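You operate a simulated robot arm through the tools that you are given. There is no shell and no other tool.

Carry out the task below with a simulated robot arm. There is one attempt and no reset: what you move stays moved.

JOB
Herd the floating cheeses to the yellow mark with the white divider; lift out the ball and the round cheese.
Fine: both go into the small stand's basket, the other two stay in the water, the divider goes back to the blue mark.

The check looks at the end state, three seconds after you hand in, the way a careful person would. Anything else that was tipped, shoved, dropped, spilled or broken makes it a failure.

ROBOT AND FRAMES
A 7-joint arm with a three-finger gripper, fixed in place. Base frame: the origin is on the floor under the middle of its stand, x ahead of it, y to its left, z up. Lengths are in cm, angles in degrees, forces in N, time in s.
It reaches about 134.2 cm from its shoulder. Its first joint turns from -166.0 to 166.0 degrees. Payload 2.69 kg.
Tool frame: the origin (TCP) lies between the finger pads and is the grasp point; the fingertips stand 3 cm ahead of it; z points along the fingers, y is the line along which they close. The gripper opens to 12.8 cm; its body begins 11.7 cm behind the TCP.
Orientation is that of the tool frame in the base frame, as [roll, pitch, yaw] about the fixed x, y, z axes, in that order (R = Rz(yaw) Ry(pitch) Rx(roll)). With the fingers straight down and closing along the base's y, the tool's x points along the base's -x, its y along +y and its z along -z.

CONTROLS
- The arm moves only by the tool apply_moves. Its argument "motion" is a list of rows, each an object (a shift or turn left out is 0, a gripper value left out holds the last) with "claw": the opening, from 0 (shut) to 1 (fully open); "xyz": the shift along the base's x, y, z in cm, a list of three; "rot": the turn, a rotation vector about the base's x, y, z in degrees, a list of three. In form: [{"claw": claw, "xyz": [x, y, z], "rot": [rx, ry, rz]}, ...]. A call has 1 to 20 rows; each row shifts and turns the commanded pose from where the row before left it. Rows are played at 5 a second. More than 5 cm and 8.6 degrees between two rows, or a gripper value outside its range, and nothing of the call is played. Where a pose cannot be reached the arm comes as near as it can. A force on the tool above 40 N (or 10 N above the force at the start of the call, whichever is more), or a blocked arm, ends the call early, and 0.2 s more pass. Each finger travels about 12.7 cm/s and halts on what it meets, pressing with about 23 N; the grip force reading is that of the motor and also rises with nothing between the fingers. The clock runs only during rows and for 0.2 s after the last one: add rows that do not move to give the fingers time. It gives the time, the measured TCP pose, the force on the tool (base axes), the opening and the grip force at its end, in the units of the frame above (readings bear some noise), with the torque about the TCP (base axes, N m) and any sound that the robot's microphone picked up, and new pictures: "pictures" is both (left out), scene, wrist or none.
- Cameras (640 x 400 px; columns grow to the right, rows downward): "scene" is fixed at [40.11, 49.97, 122.95]; the picture's right is [0.52, 0.85, 0.00], its down [0.84, -0.52, -0.14] and it looks along [-0.12, 0.07, -0.99] (base axes); focal length 247 px, centre (320, 200). "wrist" rides on the gripper at [5.8, 5.4, -13.1] in the tool frame; the picture's right is [-0.68, 0.74, 0.00], its down [-0.62, -0.57, -0.55] and it looks along [-0.40, -0.37, 0.84] (tool axes); focal length 234 px, centre (320, 200). There is no depth. A picture from a camera that has moved, and an enlarged one, comes with that camera's place and axes in the base frame and with its lens.
- lift_body(by): moves the trunk up (or, below 0, down) by that many cm; the arm rides with it, the base frame stays. It gives what a move gives, with no picture.
- enlarge(camera, box): a new picture of the part [left, top, right, bottom] of that camera's present view, enlarged. The clock stands still meanwhile.
- close_job(): hands the job in; it is judged then, once.

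Nothing tells you positions but the pictures and the camera data. Unless the task says otherwise, let go and move clear before handing in.

The tools are called after "Emit:" by a JSON object that holds its "op" and its "data". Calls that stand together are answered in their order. apply_moves: Moves the arm, as the interface text tells. Its arguments: {"type":"object","properties":{"motion":{"type":"array","items":{"type":"object","properties":{"claw":{"type":"number"},"xyz":{"type":"array","items":{"type":"number"}},"rot":{"type":"array","items":{"type":"number"}}}}},"pictures":{"type":"string","enum":["both","scene","wrist","none"]}},"required":["motion"]} The other tools are called the same way: lift_body (by) moves the trunk up or down; enlarge (camera, box) takes an enlarged picture of a part of a camera's view; close_job () hands the job in.

At the start:

```text
time: 0.0
tcp_pos: [18.15, 53.43, 88.61]
ee_rot: [179.9, 0.0, 180.0]
ft_force: [0.6, -0.3, 0.3]
moment: [0.01, -0.02, -0.02]
opening: 12.79
gripper_force: 0.1
trunk travel left (down, up): [-10.0, 25.0]
```

scene: 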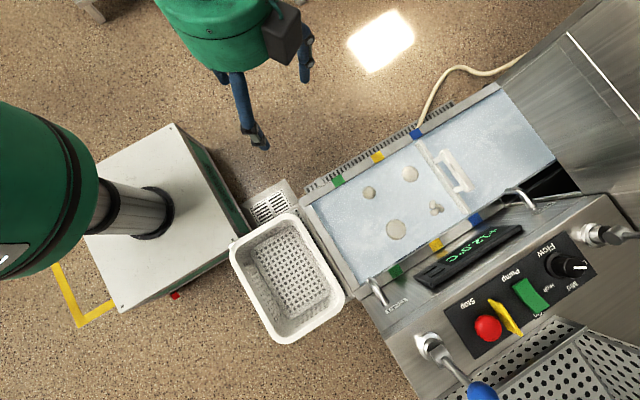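
wrist: 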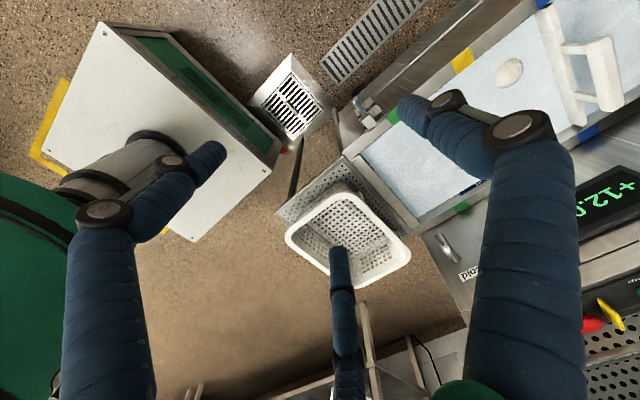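

I see a water trough with a white divider near the blue marks, four floating cheeses, and a white basket on a small stand beside the trough. I'll look closer before moving anything.

Emit:
{"op": "enlarge", "data": {"camera": "scene", "box": [300, 80, 560, 300]}}

Emit:
{"op": "enlarge", "data": {"camera": "scene", "box": [340, 120, 500, 260]}}

Emit:
{"op": "enlarge", "data": {"camera": "scene", "box": [220, 160, 380, 360]}}

Emit:
{"op": "enlarge", "data": {"camera": "wrist", "box": [320, 0, 640, 240]}}

```text
1.82 times, centred on (430, 190) of scene
camera zoom: at [40.11, 49.97, 122.95], right [0.52, 0.85, 0.0], down [0.84, -0.52, -0.14], along [-0.12, 0.07, -0.99], focal length 450 px, centre (120, 218)
```

zoom: 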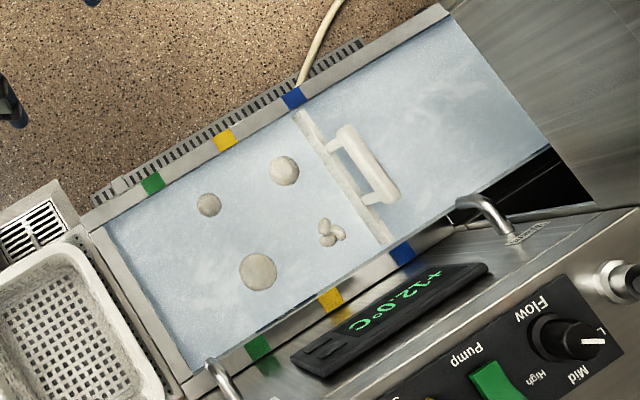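

```text
2.86 times, centred on (420, 190) of scene
camera zoom: at [40.11, 49.97, 122.95], right [0.52, 0.85, 0.0], down [0.84, -0.52, -0.14], along [-0.12, 0.07, -0.99], focal length 706 px, centre (34, 229)
```

zoom: 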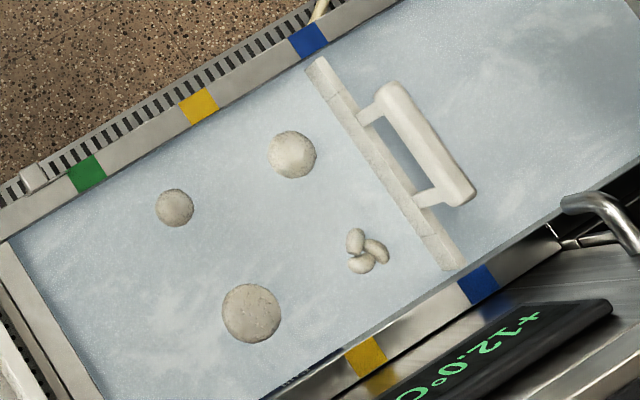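

```text
2.00 times, centred on (300, 260) of scene
camera zoom: at [40.11, 49.97, 122.95], right [0.52, 0.85, 0.0], down [0.84, -0.52, -0.14], along [-0.12, 0.07, -0.99], focal length 494 px, centre (360, 80)
```

zoom: 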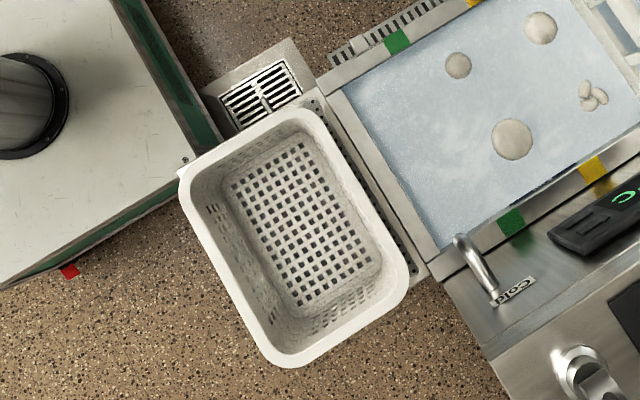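

```text
1.67 times, centred on (480, 120) of wrist
camera zoom: at [12.26, 58.91, 101.69], right [0.68, 0.74, 0.0], down [0.62, -0.57, 0.55], along [0.4, -0.37, -0.84], focal length 390 px, centre (53, 333)
```

zoom: 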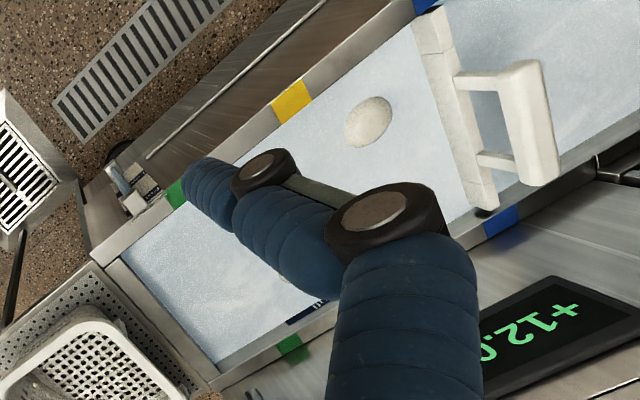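

The trough's long axis appears to run along base y: the near rim is at x≈30, the far rim at x≈58 and the rim height is about 56. Marks are at y≈62 (green), 75 (yellow) and 88 (blue). Next I'll test how the three fingers close, up here in free space.

Emit:
{"op": "apply_moves", "data": {"motion": [{"claw": 0.5}, {"claw": 0.5}, {"claw": 0.5}], "pictures": "both"}}

Emit:
{"op": "enlarge", "data": {"camera": "scene", "box": [400, 180, 640, 400]}}

```text
time: 0.8
tcp_pos: [18.05, 53.46, 88.61]
ee_rot: [180.0, 0.0, 180.0]
ft_force: [0.4, -0.2, -0.3]
moment: [0.01, 0.0, -0.01]
opening: 6.39
gripper_force: 0.0
trunk travel left (down, up): [-10.0, 25.0]
camera wrist: at [12.26, 58.91, 101.68], right [0.68, 0.74, 0.0], down [0.62, -0.57, 0.55], along [0.4, -0.37, -0.84], focal length 234 px, centre (320, 200)
```

scene: 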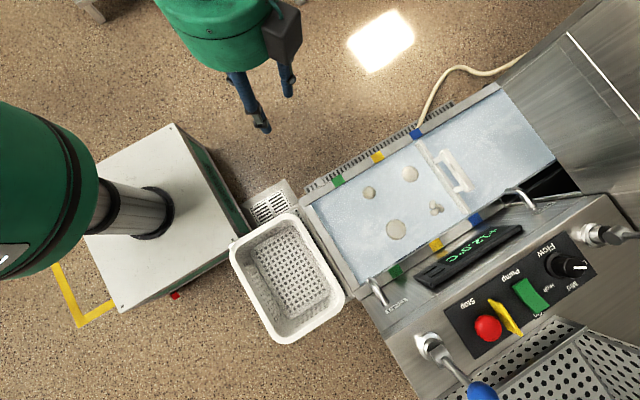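
wrist: 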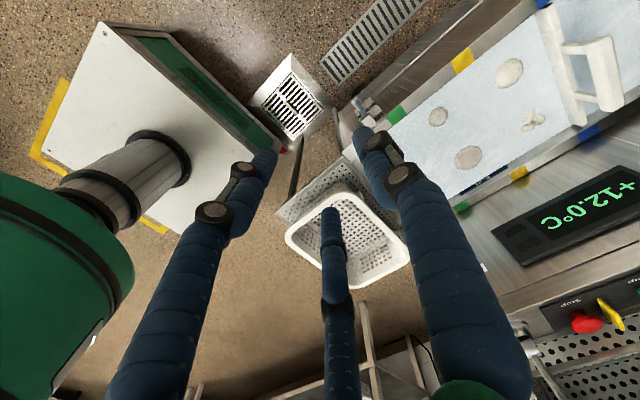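

```text
1.82 times, centred on (520, 290) of scene
camera zoom: at [40.11, 49.97, 122.95], right [0.52, 0.85, 0.0], down [0.84, -0.52, -0.14], along [-0.12, 0.07, -0.99], focal length 450 px, centre (-44, 36)
```

zoom: 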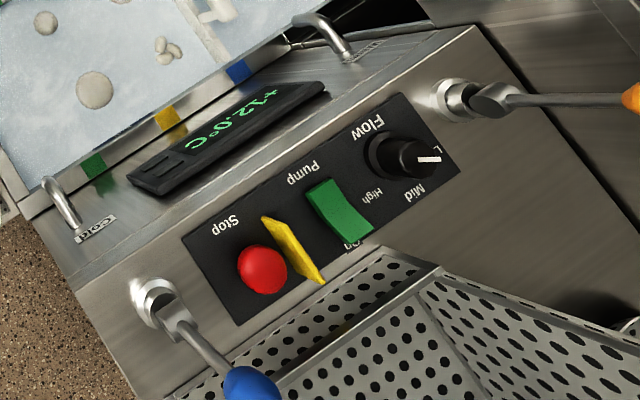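

The fingers are centric: three at 120°, moving radially. I'll move over the trough at a safe height to look at the cheeses and the divider with the wrist camera.

Emit:
{"op": "apply_moves", "data": {"motion": [{"claw": 1, "xyz": [2.1, 4.4, 0]}, {"xyz": [2.1, 4.4, 0]}, {"xyz": [2.1, 4.4, 0]}, {"xyz": [2.1, 4.4, 0]}, {"xyz": [2.1, 4.4, 0]}, {"xyz": [2.1, 4.4, 0]}, {}, {}], "pictures": "both"}}

Emit:
{"op": "enlarge", "data": {"camera": "wrist", "box": [160, 40, 480, 260]}}

```text
time: 2.6
tcp_pos: [30.74, 79.77, 88.36]
ee_rot: [179.9, 0.1, 180.0]
ft_force: [-0.6, -0.6, 0.6]
moment: [-0.01, 0.02, 0.01]
opening: 12.79
gripper_force: 0.2
trunk travel left (down, up): [-10.0, 25.0]
camera wrist: at [24.95, 85.37, 101.55], right [0.68, 0.74, 0.0], down [0.62, -0.57, 0.55], along [0.4, -0.37, -0.84], focal length 234 px, centre (320, 200)
```

scene: 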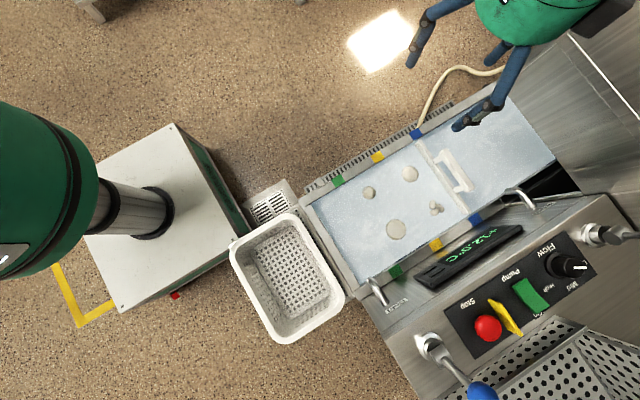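
wrist: 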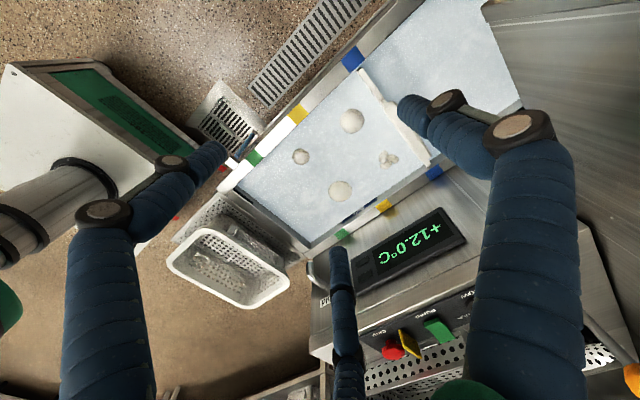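

```text
1.82 times, centred on (320, 150) of wrist
camera zoom: at [24.95, 85.37, 101.55], right [0.68, 0.74, 0.0], down [0.62, -0.57, 0.55], along [0.4, -0.37, -0.84], focal length 426 px, centre (320, 291)
```

zoom: 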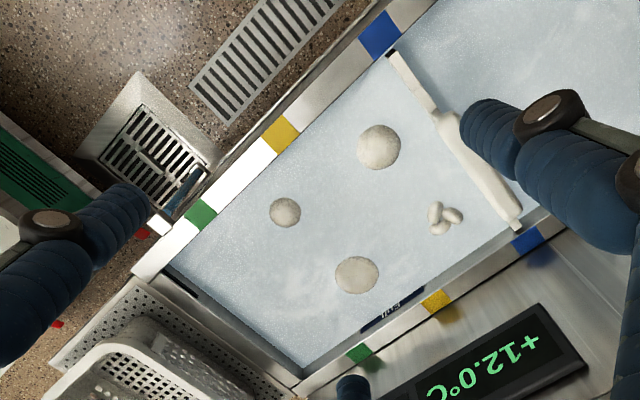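

The four cheeses lie between the divider (blue mark) and the near end of the trough. I'll lower the wrist camera to judge which are spherical and which are flat.

Emit:
{"op": "apply_moves", "data": {"motion": [{"xyz": [0.4, 0, -4]}, {"xyz": [0.4, 0, -4]}, {"xyz": [0.4, 0, -4]}, {"xyz": [0.4, 0, -3]}, {}, {}], "pictures": "wrist"}}

Emit:
{"op": "enlarge", "data": {"camera": "wrist", "box": [220, 80, 420, 220]}}

Emit:
{"op": "enlarge", "data": {"camera": "wrist", "box": [60, 100, 300, 340]}}

```text
time: 4.0
tcp_pos: [32.24, 79.77, 73.73]
ee_rot: [-180.0, -0.1, 180.0]
ft_force: [0.1, -0.1, 0.5]
moment: [0.01, 0.02, 0.01]
opening: 12.81
gripper_force: 0.1
trunk travel left (down, up): [-10.0, 25.0]
camera wrist: at [26.47, 85.37, 86.85], right [0.68, 0.74, 0.0], down [0.62, -0.57, 0.55], along [0.4, -0.37, -0.84], focal length 234 px, centre (320, 200)
```

wrist: 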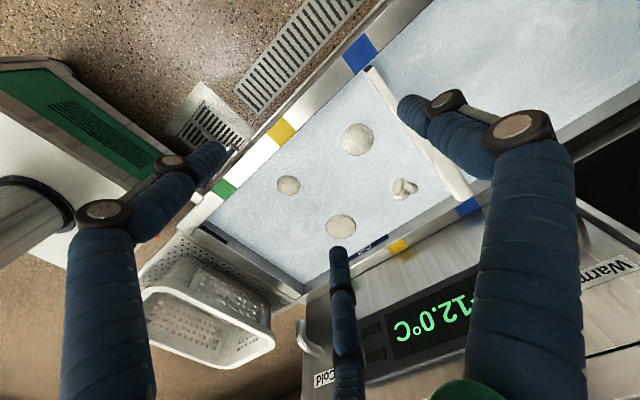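

```text
2.86 times, centred on (320, 150) of wrist
camera zoom: at [26.47, 85.37, 86.85], right [0.68, 0.74, 0.0], down [0.62, -0.57, 0.55], along [0.4, -0.37, -0.84], focal length 669 px, centre (320, 343)
```

zoom: 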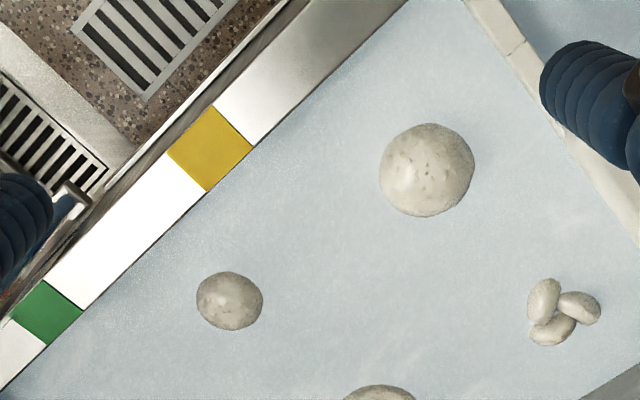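

```text
1.67 times, centred on (180, 220) of wrist
camera zoom: at [26.47, 85.37, 86.85], right [0.68, 0.74, 0.0], down [0.62, -0.57, 0.55], along [0.4, -0.37, -0.84], focal length 390 px, centre (553, 167)
```

zoom: 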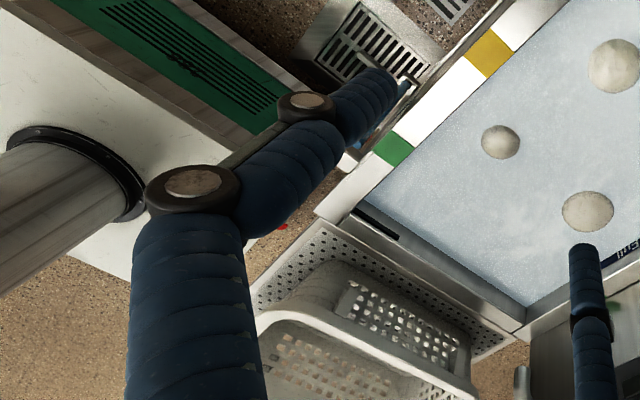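

The one near the divider looks like a true ball, but the flatter ones need a lower viewing angle. I'll tilt the wrist for an oblique look, staying outside and above the trough.

Emit:
{"op": "apply_moves", "data": {"motion": [{"xyz": [-3, 2.5, -1], "rot": [-5.7, -6.2, 0]}, {"xyz": [-3, 2.5, -1], "rot": [-5.7, -6.2, 0]}, {"xyz": [-3, 2.5, -1], "rot": [-5.7, -6.2, 0]}, {}, {}], "pictures": "both"}}

Emit:
{"op": "enlarge", "data": {"camera": "wrist", "box": [220, 80, 420, 220]}}

```text
time: 5.2
tcp_pos: [24.72, 87.5, 71.36]
ee_rot: [-162.6, 18.5, -178.3]
ft_force: [-0.5, 0.6, -1.5]
moment: [-0.03, 0.03, -0.02]
opening: 12.8
gripper_force: 0.1
trunk travel left (down, up): [-10.0, 25.0]
camera wrist: at [15.5, 96.36, 79.86], right [0.69, 0.72, 0.01], down [0.38, -0.37, 0.85], along [0.62, -0.58, -0.52], focal length 234 px, centre (320, 200)
```

scene: 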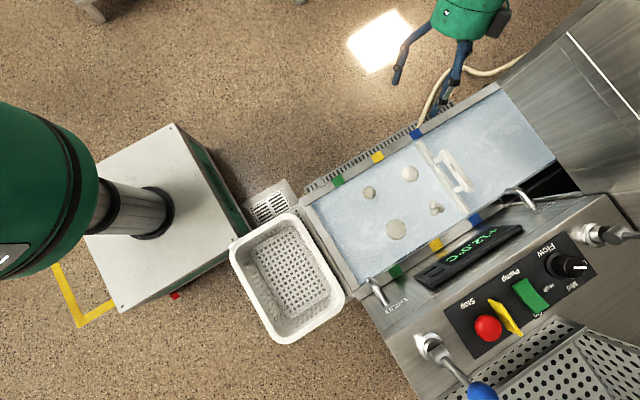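
wrist: 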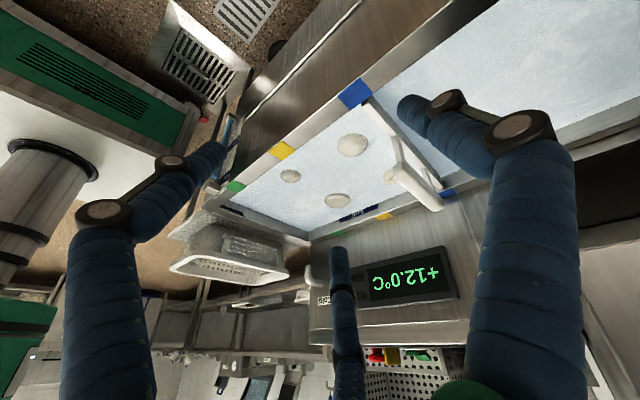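

```text
2.86 times, centred on (320, 150) of wrist
camera zoom: at [15.5, 96.36, 79.86], right [0.69, 0.72, 0.01], down [0.38, -0.37, 0.85], along [0.62, -0.58, -0.52], focal length 669 px, centre (320, 343)
```

zoom: 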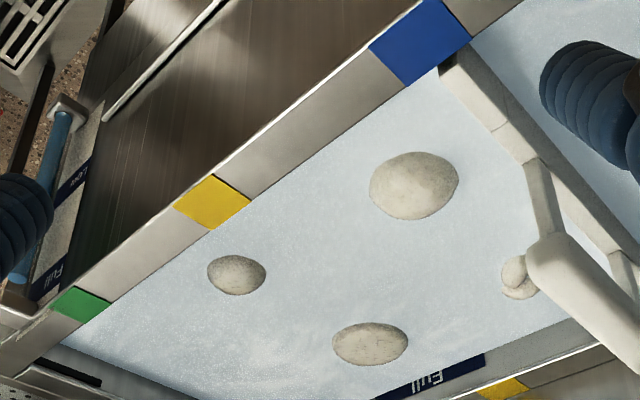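

The camera is upside down here, and the large one looks flat like a disc. I'll zoom further on each piece to be sure of the shapes.

Emit:
{"op": "enlarge", "data": {"camera": "wrist", "box": [330, 125, 370, 165]}}

Emit:
{"op": "enlarge", "data": {"camera": "wrist", "box": [270, 155, 310, 195]}}

Emit:
{"op": "enlarge", "data": {"camera": "wrist", "box": [315, 180, 355, 220]}}

Emit:
{"op": "enlarge", "data": {"camera": "wrist", "box": [375, 100, 455, 220]}}

Emit:
{"op": "enlarge", "data": {"camera": "scene", "box": [350, 150, 450, 250]}}

Emit:
{"op": "enlarge", "data": {"camera": "wrist", "box": [160, 180, 340, 380]}}

```text
10.00 times, centred on (350, 145) of wrist
camera zoom: at [15.5, 96.36, 79.86], right [0.69, 0.72, 0.01], down [0.38, -0.37, 0.85], along [0.62, -0.58, -0.52], focal length 2342 px, centre (20, 750)
```

zoom: 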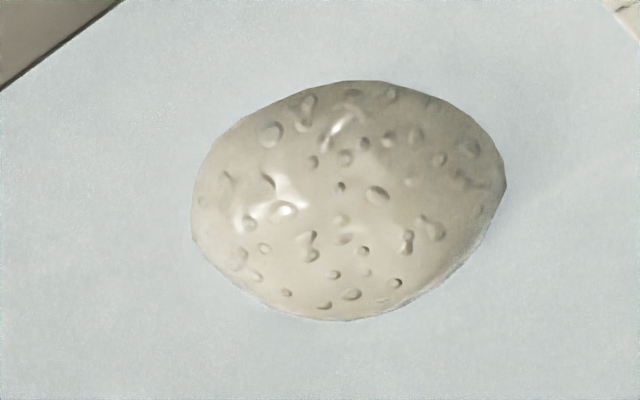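

```text
10.00 times, centred on (290, 175) of wrist
camera zoom: at [15.5, 96.36, 79.86], right [0.69, 0.72, 0.01], down [0.38, -0.37, 0.85], along [0.62, -0.58, -0.52], focal length 2342 px, centre (620, 450)
```

zoom: 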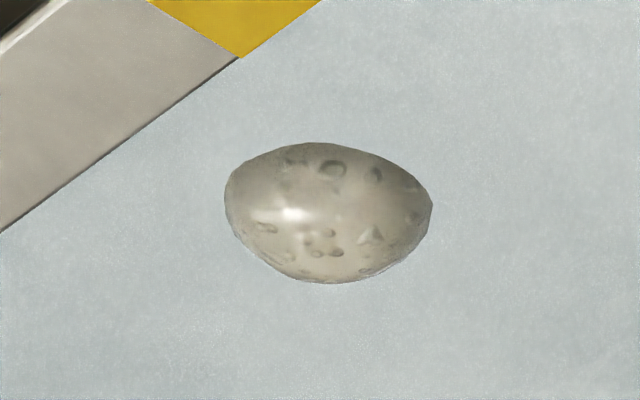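

```text
10.00 times, centred on (335, 200) of wrist
camera zoom: at [15.5, 96.36, 79.86], right [0.69, 0.72, 0.01], down [0.38, -0.37, 0.85], along [0.62, -0.58, -0.52], focal length 2342 px, centre (170, 200)
```

zoom: 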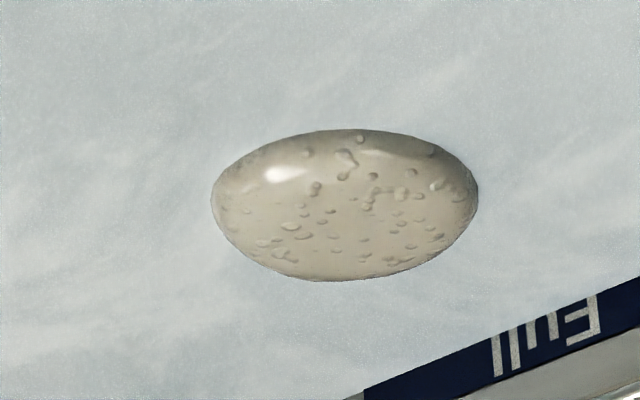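

```text
3.33 times, centred on (415, 160) of wrist
camera zoom: at [15.5, 96.36, 79.86], right [0.69, 0.72, 0.01], down [0.38, -0.37, 0.85], along [0.62, -0.58, -0.52], focal length 781 px, centre (3, 333)
```

zoom: 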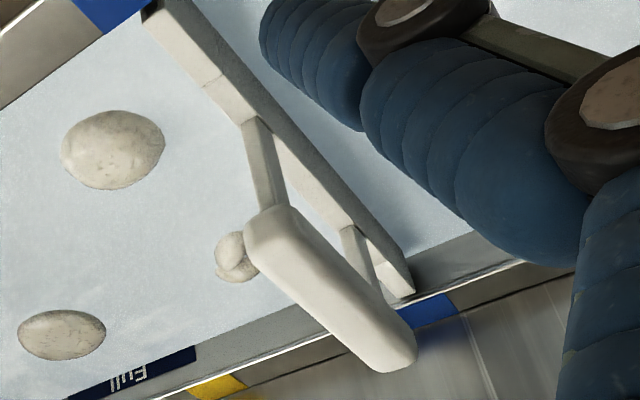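

```text
4.00 times, centred on (400, 200) of scene
camera zoom: at [40.11, 49.97, 122.95], right [0.52, 0.85, 0.0], down [0.84, -0.52, -0.14], along [-0.12, 0.07, -0.99], focal length 989 px, centre (0, 200)
```

zoom: 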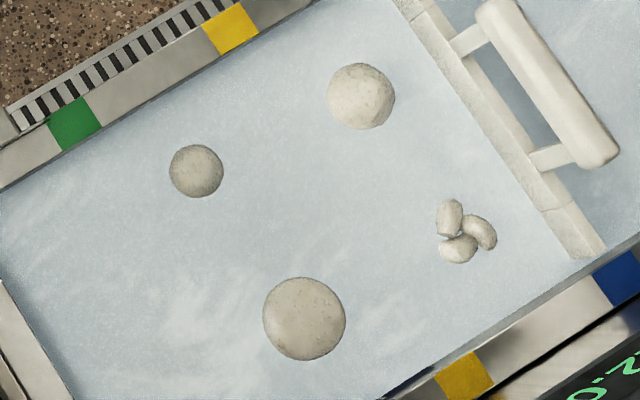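

```text
2.00 times, centred on (250, 280) of wrist
camera zoom: at [15.5, 96.36, 79.86], right [0.69, 0.72, 0.01], down [0.38, -0.37, 0.85], along [0.62, -0.58, -0.52], focal length 468 px, centre (460, 40)
```

zoom: 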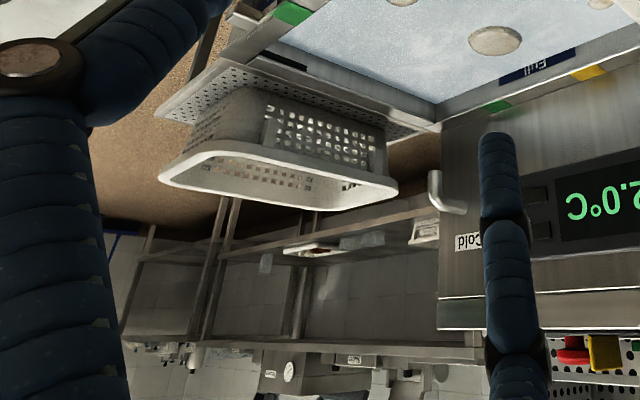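

Enlarged views render sharply, so I'll zoom hard from the scene camera on each piece, the divider ends, and the rim/water.

Emit:
{"op": "enlarge", "data": {"camera": "scene", "box": [358, 182, 380, 204]}}

Emit:
{"op": "enlarge", "data": {"camera": "scene", "box": [399, 163, 421, 185]}}

Emit:
{"op": "enlarge", "data": {"camera": "scene", "box": [385, 219, 407, 241]}}

Emit:
{"op": "enlarge", "data": {"camera": "scene", "box": [425, 196, 447, 218]}}

Emit:
{"op": "enlarge", "data": {"camera": "scene", "box": [405, 125, 495, 235]}}

```text
16.00 times, centred on (369, 193) of scene
camera zoom: at [40.11, 49.97, 122.95], right [0.52, 0.85, 0.0], down [0.84, -0.52, -0.14], along [-0.12, 0.07, -0.99], focal length 3955 px, centre (-464, 312)
```

zoom: 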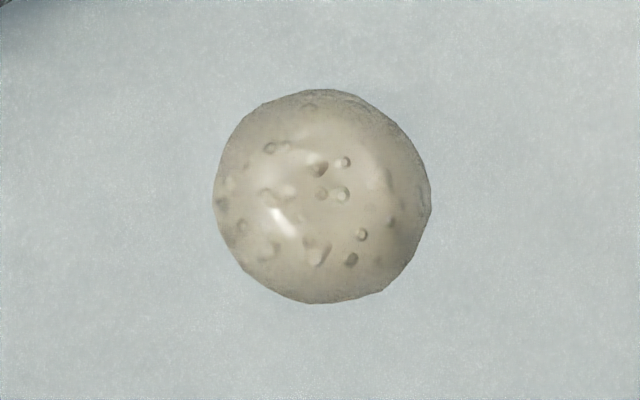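

```text
16.00 times, centred on (410, 174) of scene
camera zoom: at [40.11, 49.97, 122.95], right [0.52, 0.85, 0.0], down [0.84, -0.52, -0.14], along [-0.12, 0.07, -0.99], focal length 3955 px, centre (-1120, 616)
```

zoom: 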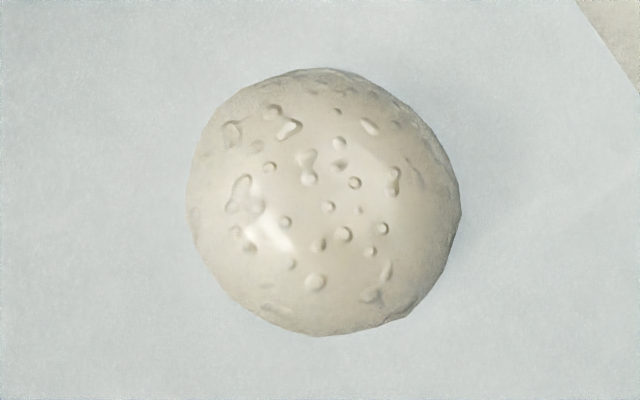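

```text
16.00 times, centred on (396, 230) of scene
camera zoom: at [40.11, 49.97, 122.95], right [0.52, 0.85, 0.0], down [0.84, -0.52, -0.14], along [-0.12, 0.07, -0.99], focal length 3955 px, centre (-896, -280)
```

zoom: 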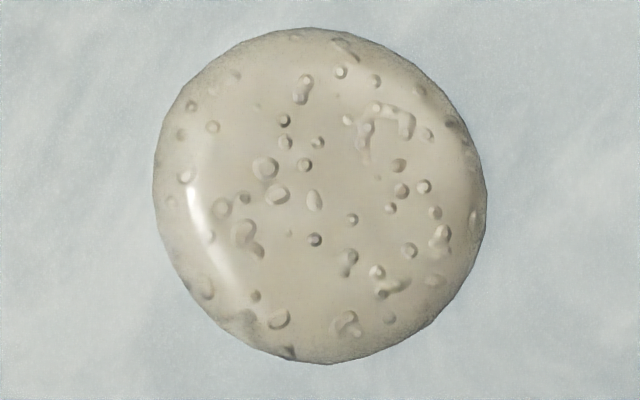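

```text
16.00 times, centred on (436, 207) of scene
camera zoom: at [40.11, 49.97, 122.95], right [0.52, 0.85, 0.0], down [0.84, -0.52, -0.14], along [-0.12, 0.07, -0.99], focal length 3955 px, centre (-1536, 88)
```

zoom: 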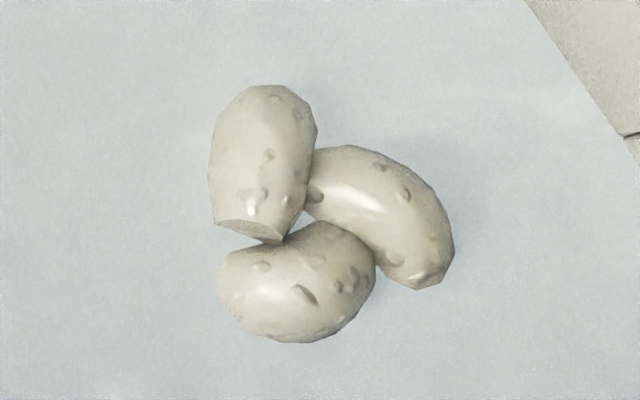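

```text
3.64 times, centred on (450, 180) of scene
camera zoom: at [40.11, 49.97, 122.95], right [0.52, 0.85, 0.0], down [0.84, -0.52, -0.14], along [-0.12, 0.07, -0.99], focal length 899 px, centre (-153, 273)
```

zoom: 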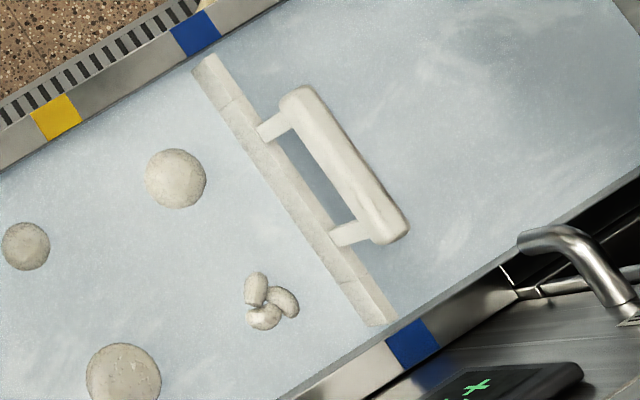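

Shapes are now clear: the large flat-topped disc at about (50, 69) is the round cheese, the big dome at about (39, 81) is the ball, plus a small piece at (37, 68) and a knot at (51, 82). The divider's handle bar is centred near (44.3, 88, 62), so I'll straighten the tool and go above it.

Emit:
{"op": "apply_moves", "data": {"motion": [{"xyz": [2, 0, 2], "rot": [5.7, 6.2, 0]}, {"xyz": [4, 0, 2], "rot": [5.7, 6.2, 0]}, {"xyz": [4, 0, 1], "rot": [5.7, 6.2, 0]}, {"xyz": [4.5, 0, 0]}, {"xyz": [4.5, 0, 0]}, {}, {}, {}], "pictures": "both"}}

```text
time: 7.0
tcp_pos: [42.21, 87.5, 75.51]
ee_rot: [180.0, 0.1, 179.9]
ft_force: [-0.1, 0.1, 0.9]
moment: [0.01, 0.01, 0.0]
opening: 12.81
gripper_force: 0.0
trunk travel left (down, up): [-10.0, 25.0]
camera wrist: at [36.4, 92.92, 88.54], right [0.68, 0.74, 0.0], down [0.62, -0.57, 0.55], along [0.4, -0.37, -0.84], focal length 234 px, centre (320, 200)
```

scene: 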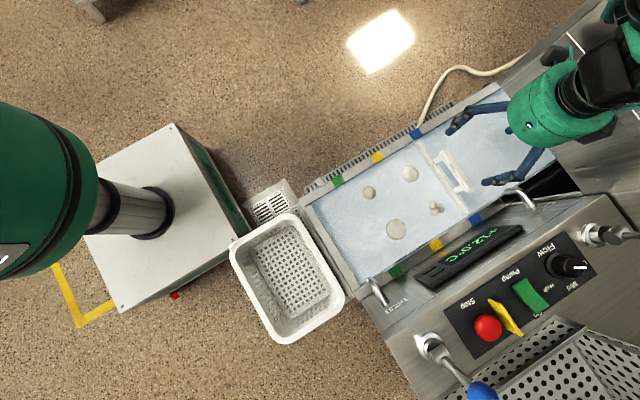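
wrist: 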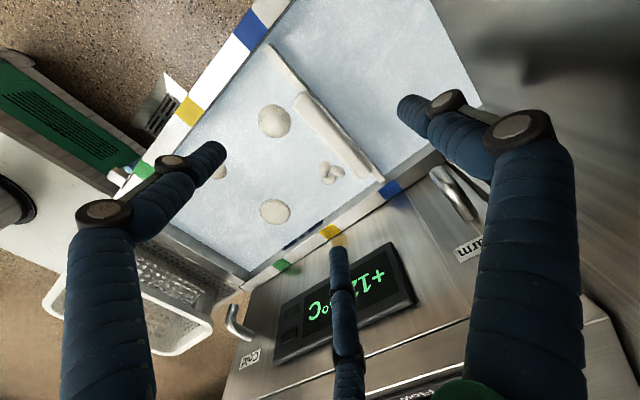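

The tool is upright at about (42.2, 87.5, 75.5). I'll zoom on the handle to refine its position before descending.

Emit:
{"op": "enlarge", "data": {"camera": "wrist", "box": [240, 30, 420, 200]}}

Emit:
{"op": "enlarge", "data": {"camera": "scene", "box": [410, 120, 490, 230]}}

```text
2.35 times, centred on (330, 115) of wrist
camera zoom: at [36.4, 92.92, 88.54], right [0.68, 0.74, 0.0], down [0.62, -0.57, 0.55], along [0.4, -0.37, -0.84], focal length 551 px, centre (296, 400)
```

zoom: 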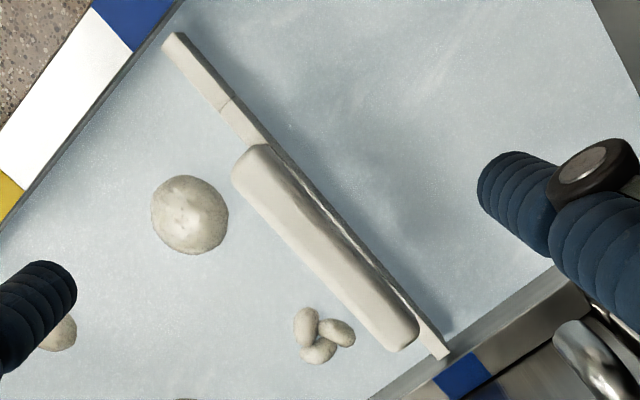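

```text
3.64 times, centred on (450, 175) of scene
camera zoom: at [40.11, 49.97, 122.95], right [0.52, 0.85, 0.0], down [0.84, -0.52, -0.14], along [-0.12, 0.07, -0.99], focal length 899 px, centre (-153, 291)
```

zoom: 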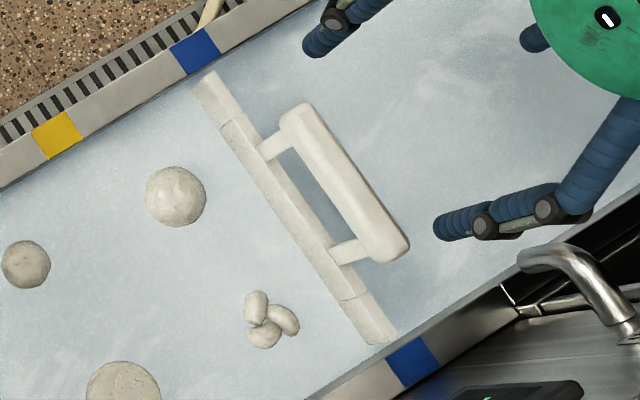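

The bar centre triangulates to about (44.1, 88.2, 61.5), running along x. I'll centre over it and descend with open fingers straddling it.

Emit:
{"op": "apply_moves", "data": {"motion": [{"xyz": [1.9, 0.3, -3]}, {"xyz": [0, 0, -4]}, {"xyz": [0, 0, -3]}, {"xyz": [0, 0, -2]}, {"xyz": [0, 0, -1.5]}, {}, {}], "pictures": "both"}}

Emit:
{"op": "enlarge", "data": {"camera": "scene", "box": [410, 120, 510, 230]}}

Emit:
{"op": "enlarge", "data": {"camera": "wrist", "box": [200, 60, 480, 280]}}

```text
time: 8.6
tcp_pos: [44.19, 87.62, 62.03]
ee_rot: [-180.0, 0.1, -179.9]
ft_force: [0.4, -0.9, 0.7]
moment: [-0.02, -0.02, -0.04]
opening: 12.82
gripper_force: 0.0
trunk travel left (down, up): [-10.0, 25.0]
camera wrist: at [38.38, 93.06, 75.12], right [0.68, 0.74, 0.0], down [0.62, -0.57, 0.55], along [0.4, -0.37, -0.84], focal length 234 px, centre (320, 200)
```

scene: 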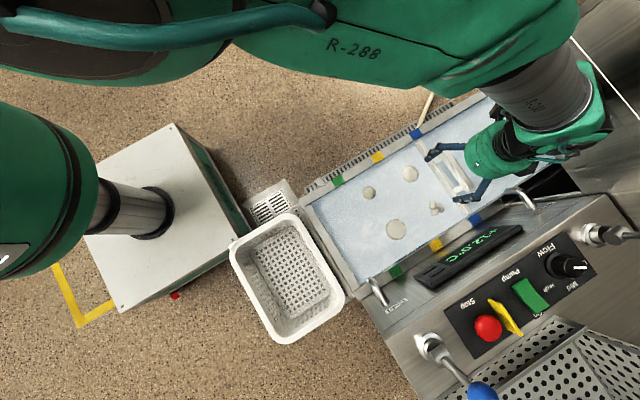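
wrist: 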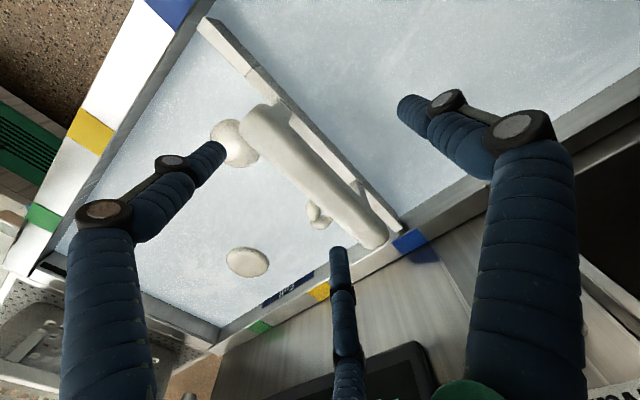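

```text
3.64 times, centred on (460, 175) of scene
camera zoom: at [40.11, 49.97, 122.95], right [0.52, 0.85, 0.0], down [0.84, -0.52, -0.14], along [-0.12, 0.07, -0.99], focal length 899 px, centre (-189, 291)
```

zoom: 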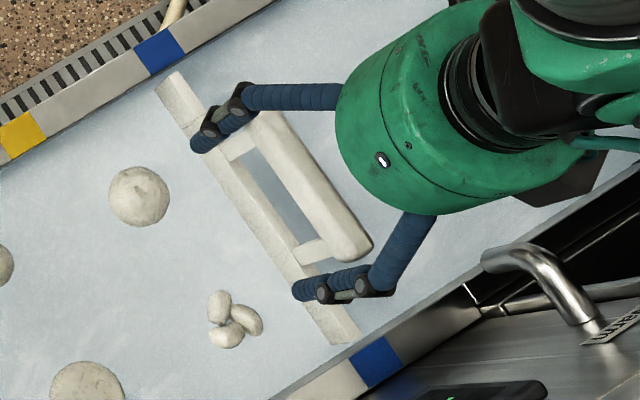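

```text
1.82 times, centred on (340, 170) of wrist
camera zoom: at [38.38, 93.06, 75.12], right [0.68, 0.74, 0.0], down [0.62, -0.57, 0.55], along [0.4, -0.37, -0.84], focal length 426 px, centre (284, 254)
```

zoom: 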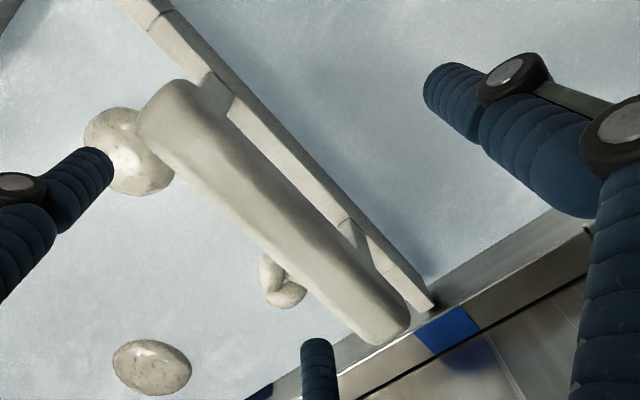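

Fingers straddle the bar well, two on the −y side and one on the +y side, with no contact force. I'll lower slightly and close.

Emit:
{"op": "apply_moves", "data": {"motion": [{"xyz": [0, 0, -0.7]}, {"claw": 0.5}, {"claw": 0.35}, {"claw": 0.25}, {"claw": 0.15}, {"claw": 0.05}, {"claw": 0}, {}, {}], "pictures": "both"}}

Emit:
{"op": "enlarge", "data": {"camera": "scene", "box": [410, 120, 510, 230]}}

```text
time: 10.6
tcp_pos: [44.28, 87.56, 61.21]
ee_rot: [-179.9, 0.1, 180.0]
ft_force: [0.8, -1.0, -0.3]
moment: [-0.14, 0.0, -0.02]
opening: 3.3
gripper_force: 23.4
trunk travel left (down, up): [-10.0, 25.0]
camera wrist: at [38.44, 93.1, 74.42], right [0.68, 0.74, 0.0], down [0.62, -0.57, 0.55], along [0.4, -0.37, -0.84], focal length 234 px, centre (320, 200)
```

scene: 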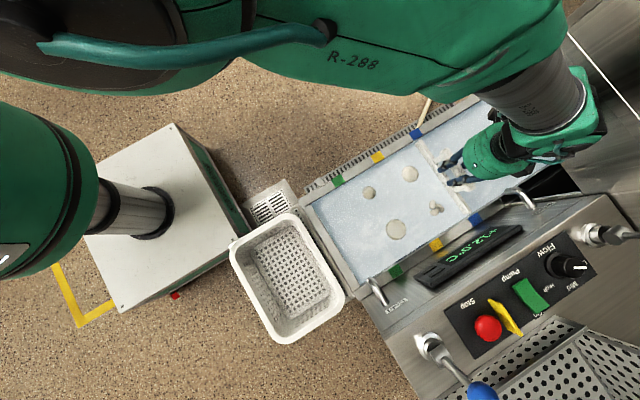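
wrist: 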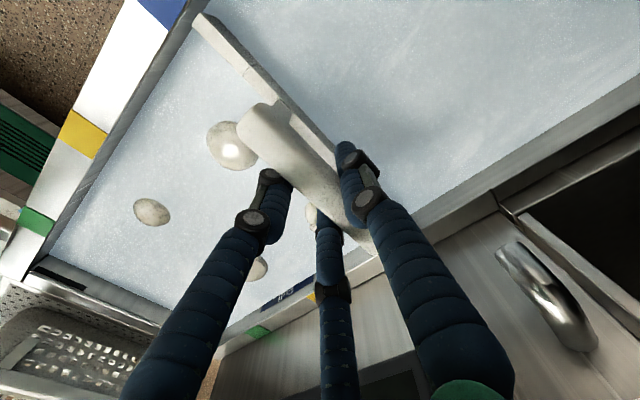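

```text
3.64 times, centred on (460, 175) of scene
camera zoom: at [40.11, 49.97, 122.95], right [0.52, 0.85, 0.0], down [0.84, -0.52, -0.14], along [-0.12, 0.07, -0.99], focal length 899 px, centre (-189, 291)
```

zoom: 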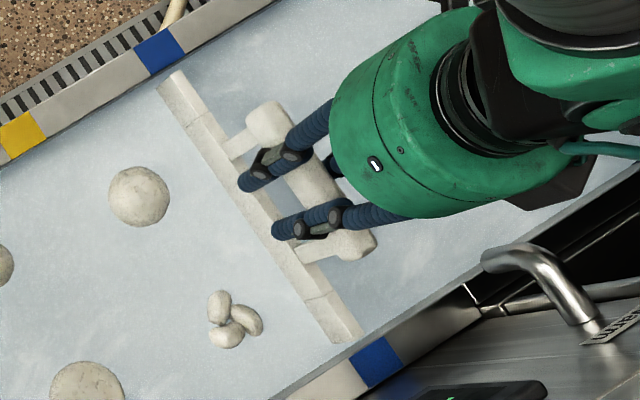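

The bar is held (opening 3.3, 23 N) and the divider hasn't moved. I'll test a short drag toward −y and watch the forces.

Emit:
{"op": "apply_moves", "data": {"motion": [{"xyz": [0, -0.5, 0]}, {"xyz": [0, -0.5, 0]}, {"xyz": [0, -0.5, 0]}, {}], "pictures": "scene"}}

Emit:
{"op": "enlarge", "data": {"camera": "scene", "box": [350, 120, 510, 250]}}

```text
time: 11.6
tcp_pos: [44.03, 86.1, 61.31]
ee_rot: [-179.9, 0.1, 179.9]
ft_force: [0.4, -0.1, -0.5]
moment: [-0.04, 0.01, 0.02]
opening: 3.24
gripper_force: 22.6
trunk travel left (down, up): [-10.0, 25.0]
```

scene: 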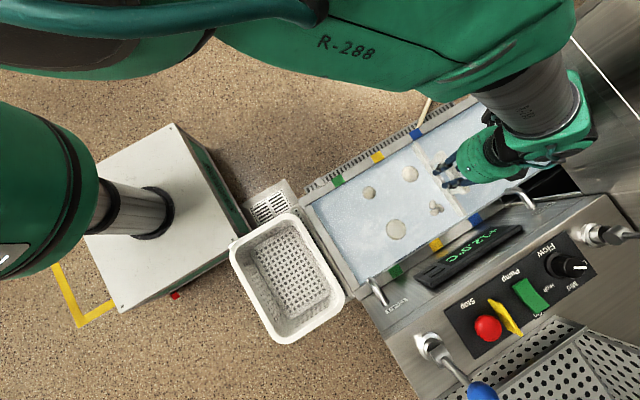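

```text
3.08 times, centred on (430, 185) of scene
camera zoom: at [40.11, 49.97, 122.95], right [0.52, 0.85, 0.0], down [0.84, -0.52, -0.14], along [-0.12, 0.07, -0.99], focal length 761 px, centre (-18, 246)
```

zoom: 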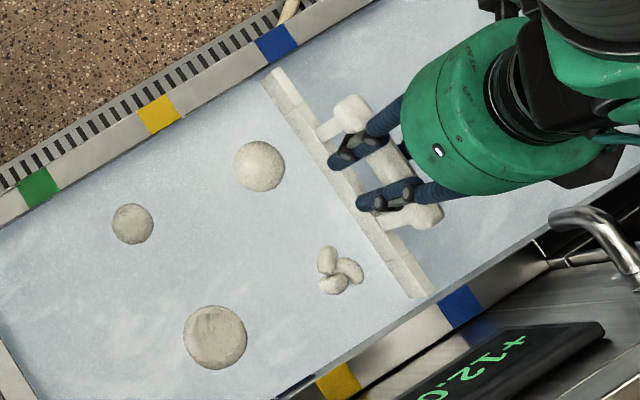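

The divider slides freely with almost no force. I'll continue slowly to the yellow mark, checking partway.

Emit:
{"op": "apply_moves", "data": {"motion": [{"xyz": [0, -0.6, 0]}, {"xyz": [0, -0.6, 0]}, {"xyz": [0, -0.6, 0]}, {"xyz": [0, -0.6, 0]}, {"xyz": [0, -0.6, 0]}, {"xyz": [0, -0.6, 0]}, {"xyz": [0, -0.6, 0]}, {"xyz": [0, -0.6, 0]}, {"xyz": [0, -0.6, 0]}, {"xyz": [0, -0.6, 0]}], "pictures": "scene"}}

Emit:
{"op": "enlarge", "data": {"camera": "scene", "box": [330, 130, 490, 260]}}

```text
time: 13.8
tcp_pos: [44.26, 80.25, 61.47]
ee_rot: [180.0, 0.0, -180.0]
ft_force: [-0.4, 0.5, 0.5]
moment: [-0.05, 0.02, -0.01]
opening: 3.29
gripper_force: 22.9
trunk travel left (down, up): [-10.0, 25.0]
```

scene: 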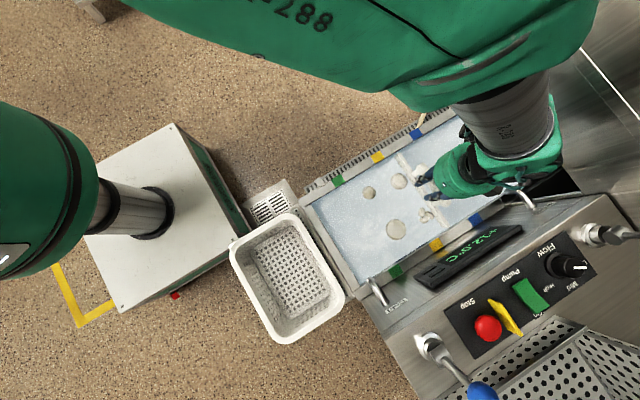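

```text
3.08 times, centred on (410, 195) of scene
camera zoom: at [40.11, 49.97, 122.95], right [0.52, 0.85, 0.0], down [0.84, -0.52, -0.14], along [-0.12, 0.07, -0.99], focal length 761 px, centre (43, 215)
```

zoom: 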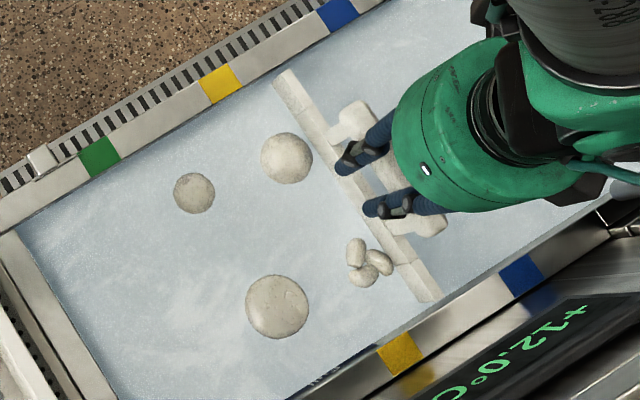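

The cheeses are being herded without trouble. I'll do the remaining ~5.5 cm gently.

Emit:
{"op": "apply_moves", "data": {"motion": [{"xyz": [0, -0.5, 0]}, {"xyz": [0, -0.5, 0]}, {"xyz": [0, -0.5, 0]}, {"xyz": [0, -0.5, 0]}, {"xyz": [0, -0.5, 0]}, {"xyz": [0, -0.5, 0]}, {"xyz": [0, -0.5, 0]}, {"xyz": [0, -0.5, 0]}, {"xyz": [0, -0.5, 0]}, {"xyz": [0, -0.5, 0]}, {"xyz": [0, -0.5, 0]}, {}, {}], "pictures": "both"}}

Emit:
{"op": "enlarge", "data": {"camera": "scene", "box": [330, 130, 490, 260]}}

```text
time: 16.6
tcp_pos: [44.22, 74.61, 61.34]
ee_rot: [-180.0, 0.0, 179.9]
ft_force: [-0.2, -0.4, 0.4]
moment: [-0.02, 0.04, 0.01]
opening: 3.27
gripper_force: 22.6
trunk travel left (down, up): [-10.0, 25.0]
camera wrist: at [38.41, 80.11, 74.42], right [0.68, 0.74, 0.0], down [0.62, -0.57, 0.55], along [0.4, -0.37, -0.84], focal length 234 px, centre (320, 200)
```

scene: 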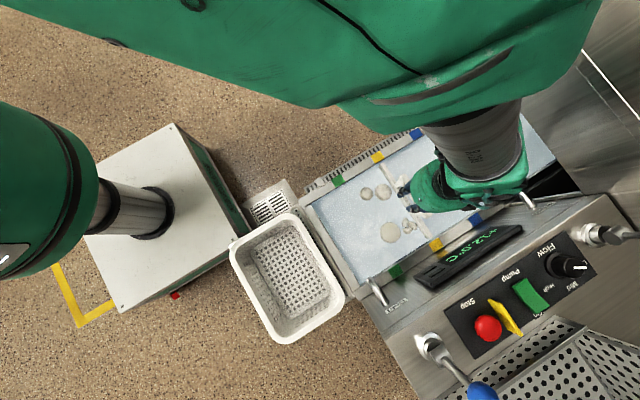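
wrist: 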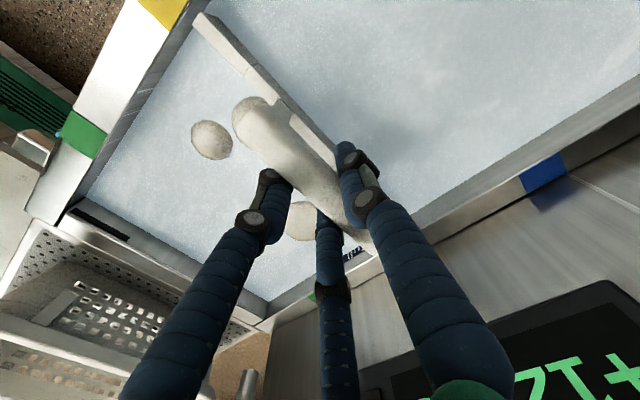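

```text
3.08 times, centred on (410, 195) of scene
camera zoom: at [40.11, 49.97, 122.95], right [0.52, 0.85, 0.0], down [0.84, -0.52, -0.14], along [-0.12, 0.07, -0.99], focal length 761 px, centre (43, 215)
```

zoom: 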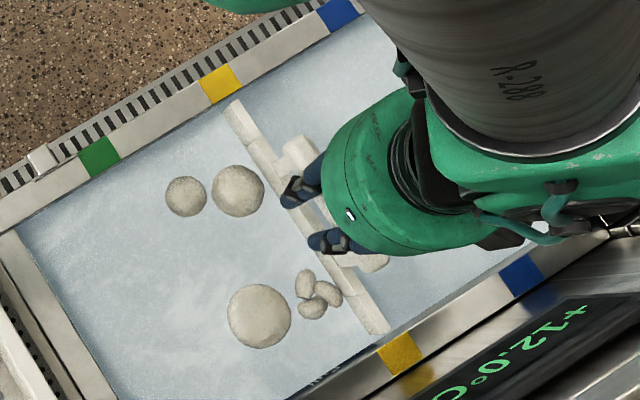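

The divider is at the yellow mark with all four pieces herded on the −y side. With the divider here its handle would crowd the gripper when lifting the ball, so I'll nudge the last few millimetres, then draw the divider back to the blue mark while I hold it. The cheeses should float free of it.

Emit:
{"op": "apply_moves", "data": {"motion": [{"xyz": [0, -0.4, 0]}, {}, {}, {}, {}], "pictures": "scene"}}

Emit:
{"op": "enlarge", "data": {"camera": "scene", "box": [330, 130, 490, 260]}}

```text
time: 17.8
tcp_pos: [44.23, 74.32, 61.38]
ee_rot: [180.0, -0.1, 180.0]
ft_force: [0.0, 0.0, 0.4]
moment: [-0.05, 0.01, -0.01]
opening: 3.25
gripper_force: 22.9
trunk travel left (down, up): [-10.0, 25.0]
```

scene: 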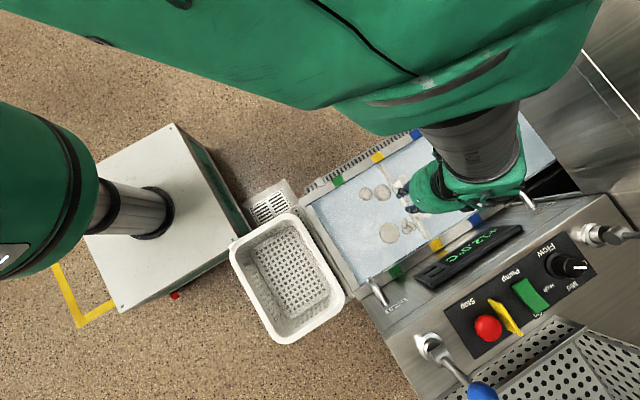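

```text
3.08 times, centred on (410, 195) of scene
camera zoom: at [40.11, 49.97, 122.95], right [0.52, 0.85, 0.0], down [0.84, -0.52, -0.14], along [-0.12, 0.07, -0.99], focal length 761 px, centre (43, 215)
```

zoom: 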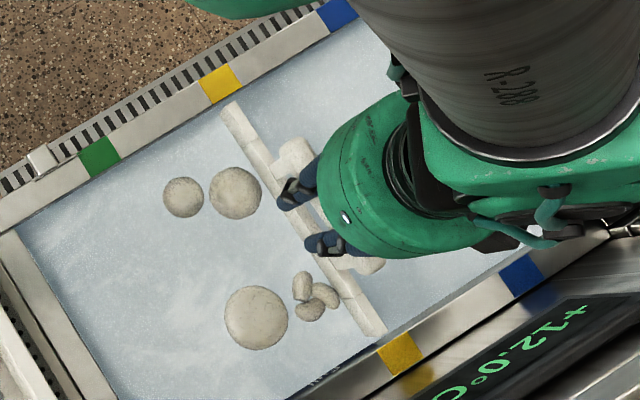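

Cheeses are herded and the divider is on the yellow line. Now I'll draw it back smoothly along +y to where it started at blue.

Emit:
{"op": "apply_moves", "data": {"motion": [{"xyz": [0, 0.3, 0]}, {"xyz": [0, 0.5, 0]}, {"xyz": [0, 0.7, 0]}, {"xyz": [0, 0.7, 0]}, {"xyz": [0, 0.7, 0]}, {"xyz": [0, 0.7, 0]}, {"xyz": [0, 0.7, 0]}, {"xyz": [0, 0.7, 0]}, {"xyz": [0, 0.7, 0]}, {"xyz": [0, 0.7, 0]}], "pictures": "scene"}}

Emit:
{"op": "enlarge", "data": {"camera": "scene", "box": [330, 130, 490, 260]}}

```text
time: 20.0
tcp_pos: [44.15, 80.71, 61.41]
ee_rot: [180.0, 0.0, 180.0]
ft_force: [0.8, -0.3, -0.4]
moment: [-0.03, -0.01, 0.01]
opening: 3.28
gripper_force: 22.5
trunk travel left (down, up): [-10.0, 25.0]
```

scene: 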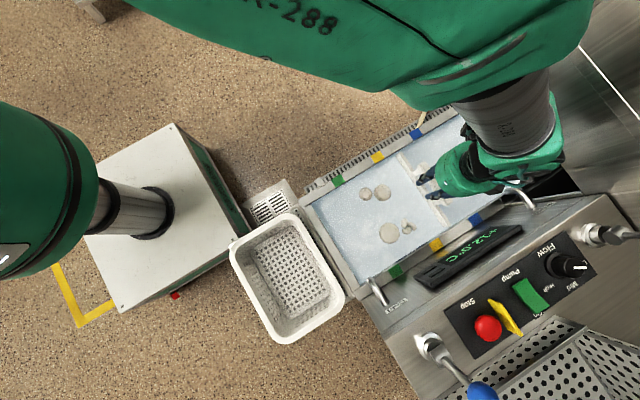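

```text
3.08 times, centred on (410, 195) of scene
camera zoom: at [40.11, 49.97, 122.95], right [0.52, 0.85, 0.0], down [0.84, -0.52, -0.14], along [-0.12, 0.07, -0.99], focal length 761 px, centre (43, 215)
```

zoom: 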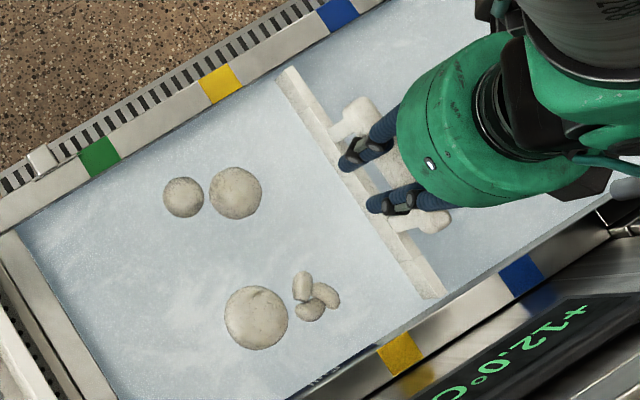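

The cheeses stayed at the yellow side. I'll finish the return to blue.

Emit:
{"op": "apply_moves", "data": {"motion": [{"xyz": [0, 0.7, 0]}, {"xyz": [0, 0.7, 0]}, {"xyz": [0, 0.7, 0]}, {"xyz": [0, 0.7, 0]}, {"xyz": [0, 0.7, 0]}, {"xyz": [0, 0.7, 0]}, {"xyz": [0, 0.7, 0]}, {"xyz": [0, 0.7, 0]}, {"xyz": [0, 0.7, 0]}, {"xyz": [0, 0.7, 0]}, {}, {}], "pictures": "both"}}

Emit:
{"op": "enlarge", "data": {"camera": "scene", "box": [410, 120, 510, 230]}}

```text
time: 22.6
tcp_pos: [44.06, 87.7, 61.3]
ee_rot: [180.0, 0.0, -180.0]
ft_force: [0.1, 0.2, -0.2]
moment: [0.01, -0.01, 0.04]
opening: 3.25
gripper_force: 22.6
trunk travel left (down, up): [-10.0, 25.0]
camera wrist: at [38.31, 93.21, 74.44], right [0.68, 0.74, 0.0], down [0.62, -0.57, 0.55], along [0.4, -0.37, -0.84], focal length 234 px, centre (320, 200)
```

scene: 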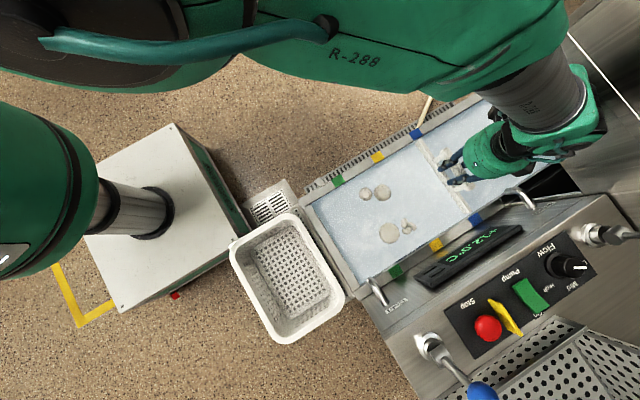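
wrist: 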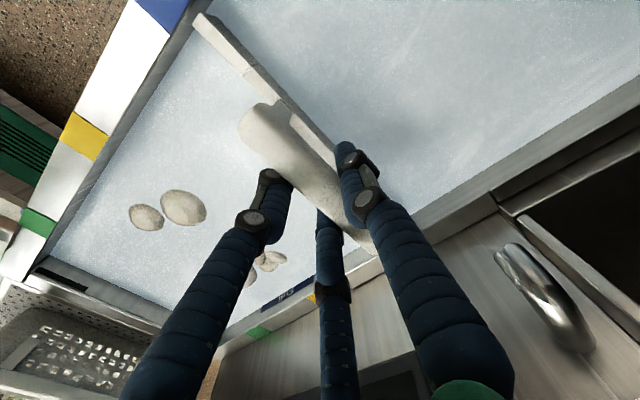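

```text
3.64 times, centred on (460, 175) of scene
camera zoom: at [40.11, 49.97, 122.95], right [0.52, 0.85, 0.0], down [0.84, -0.52, -0.14], along [-0.12, 0.07, -0.99], focal length 899 px, centre (-189, 291)
```

zoom: 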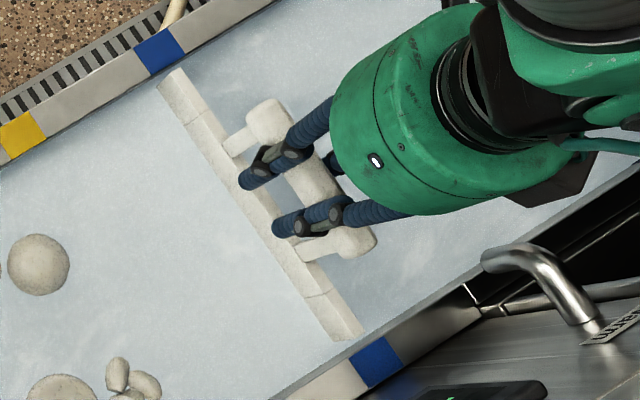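

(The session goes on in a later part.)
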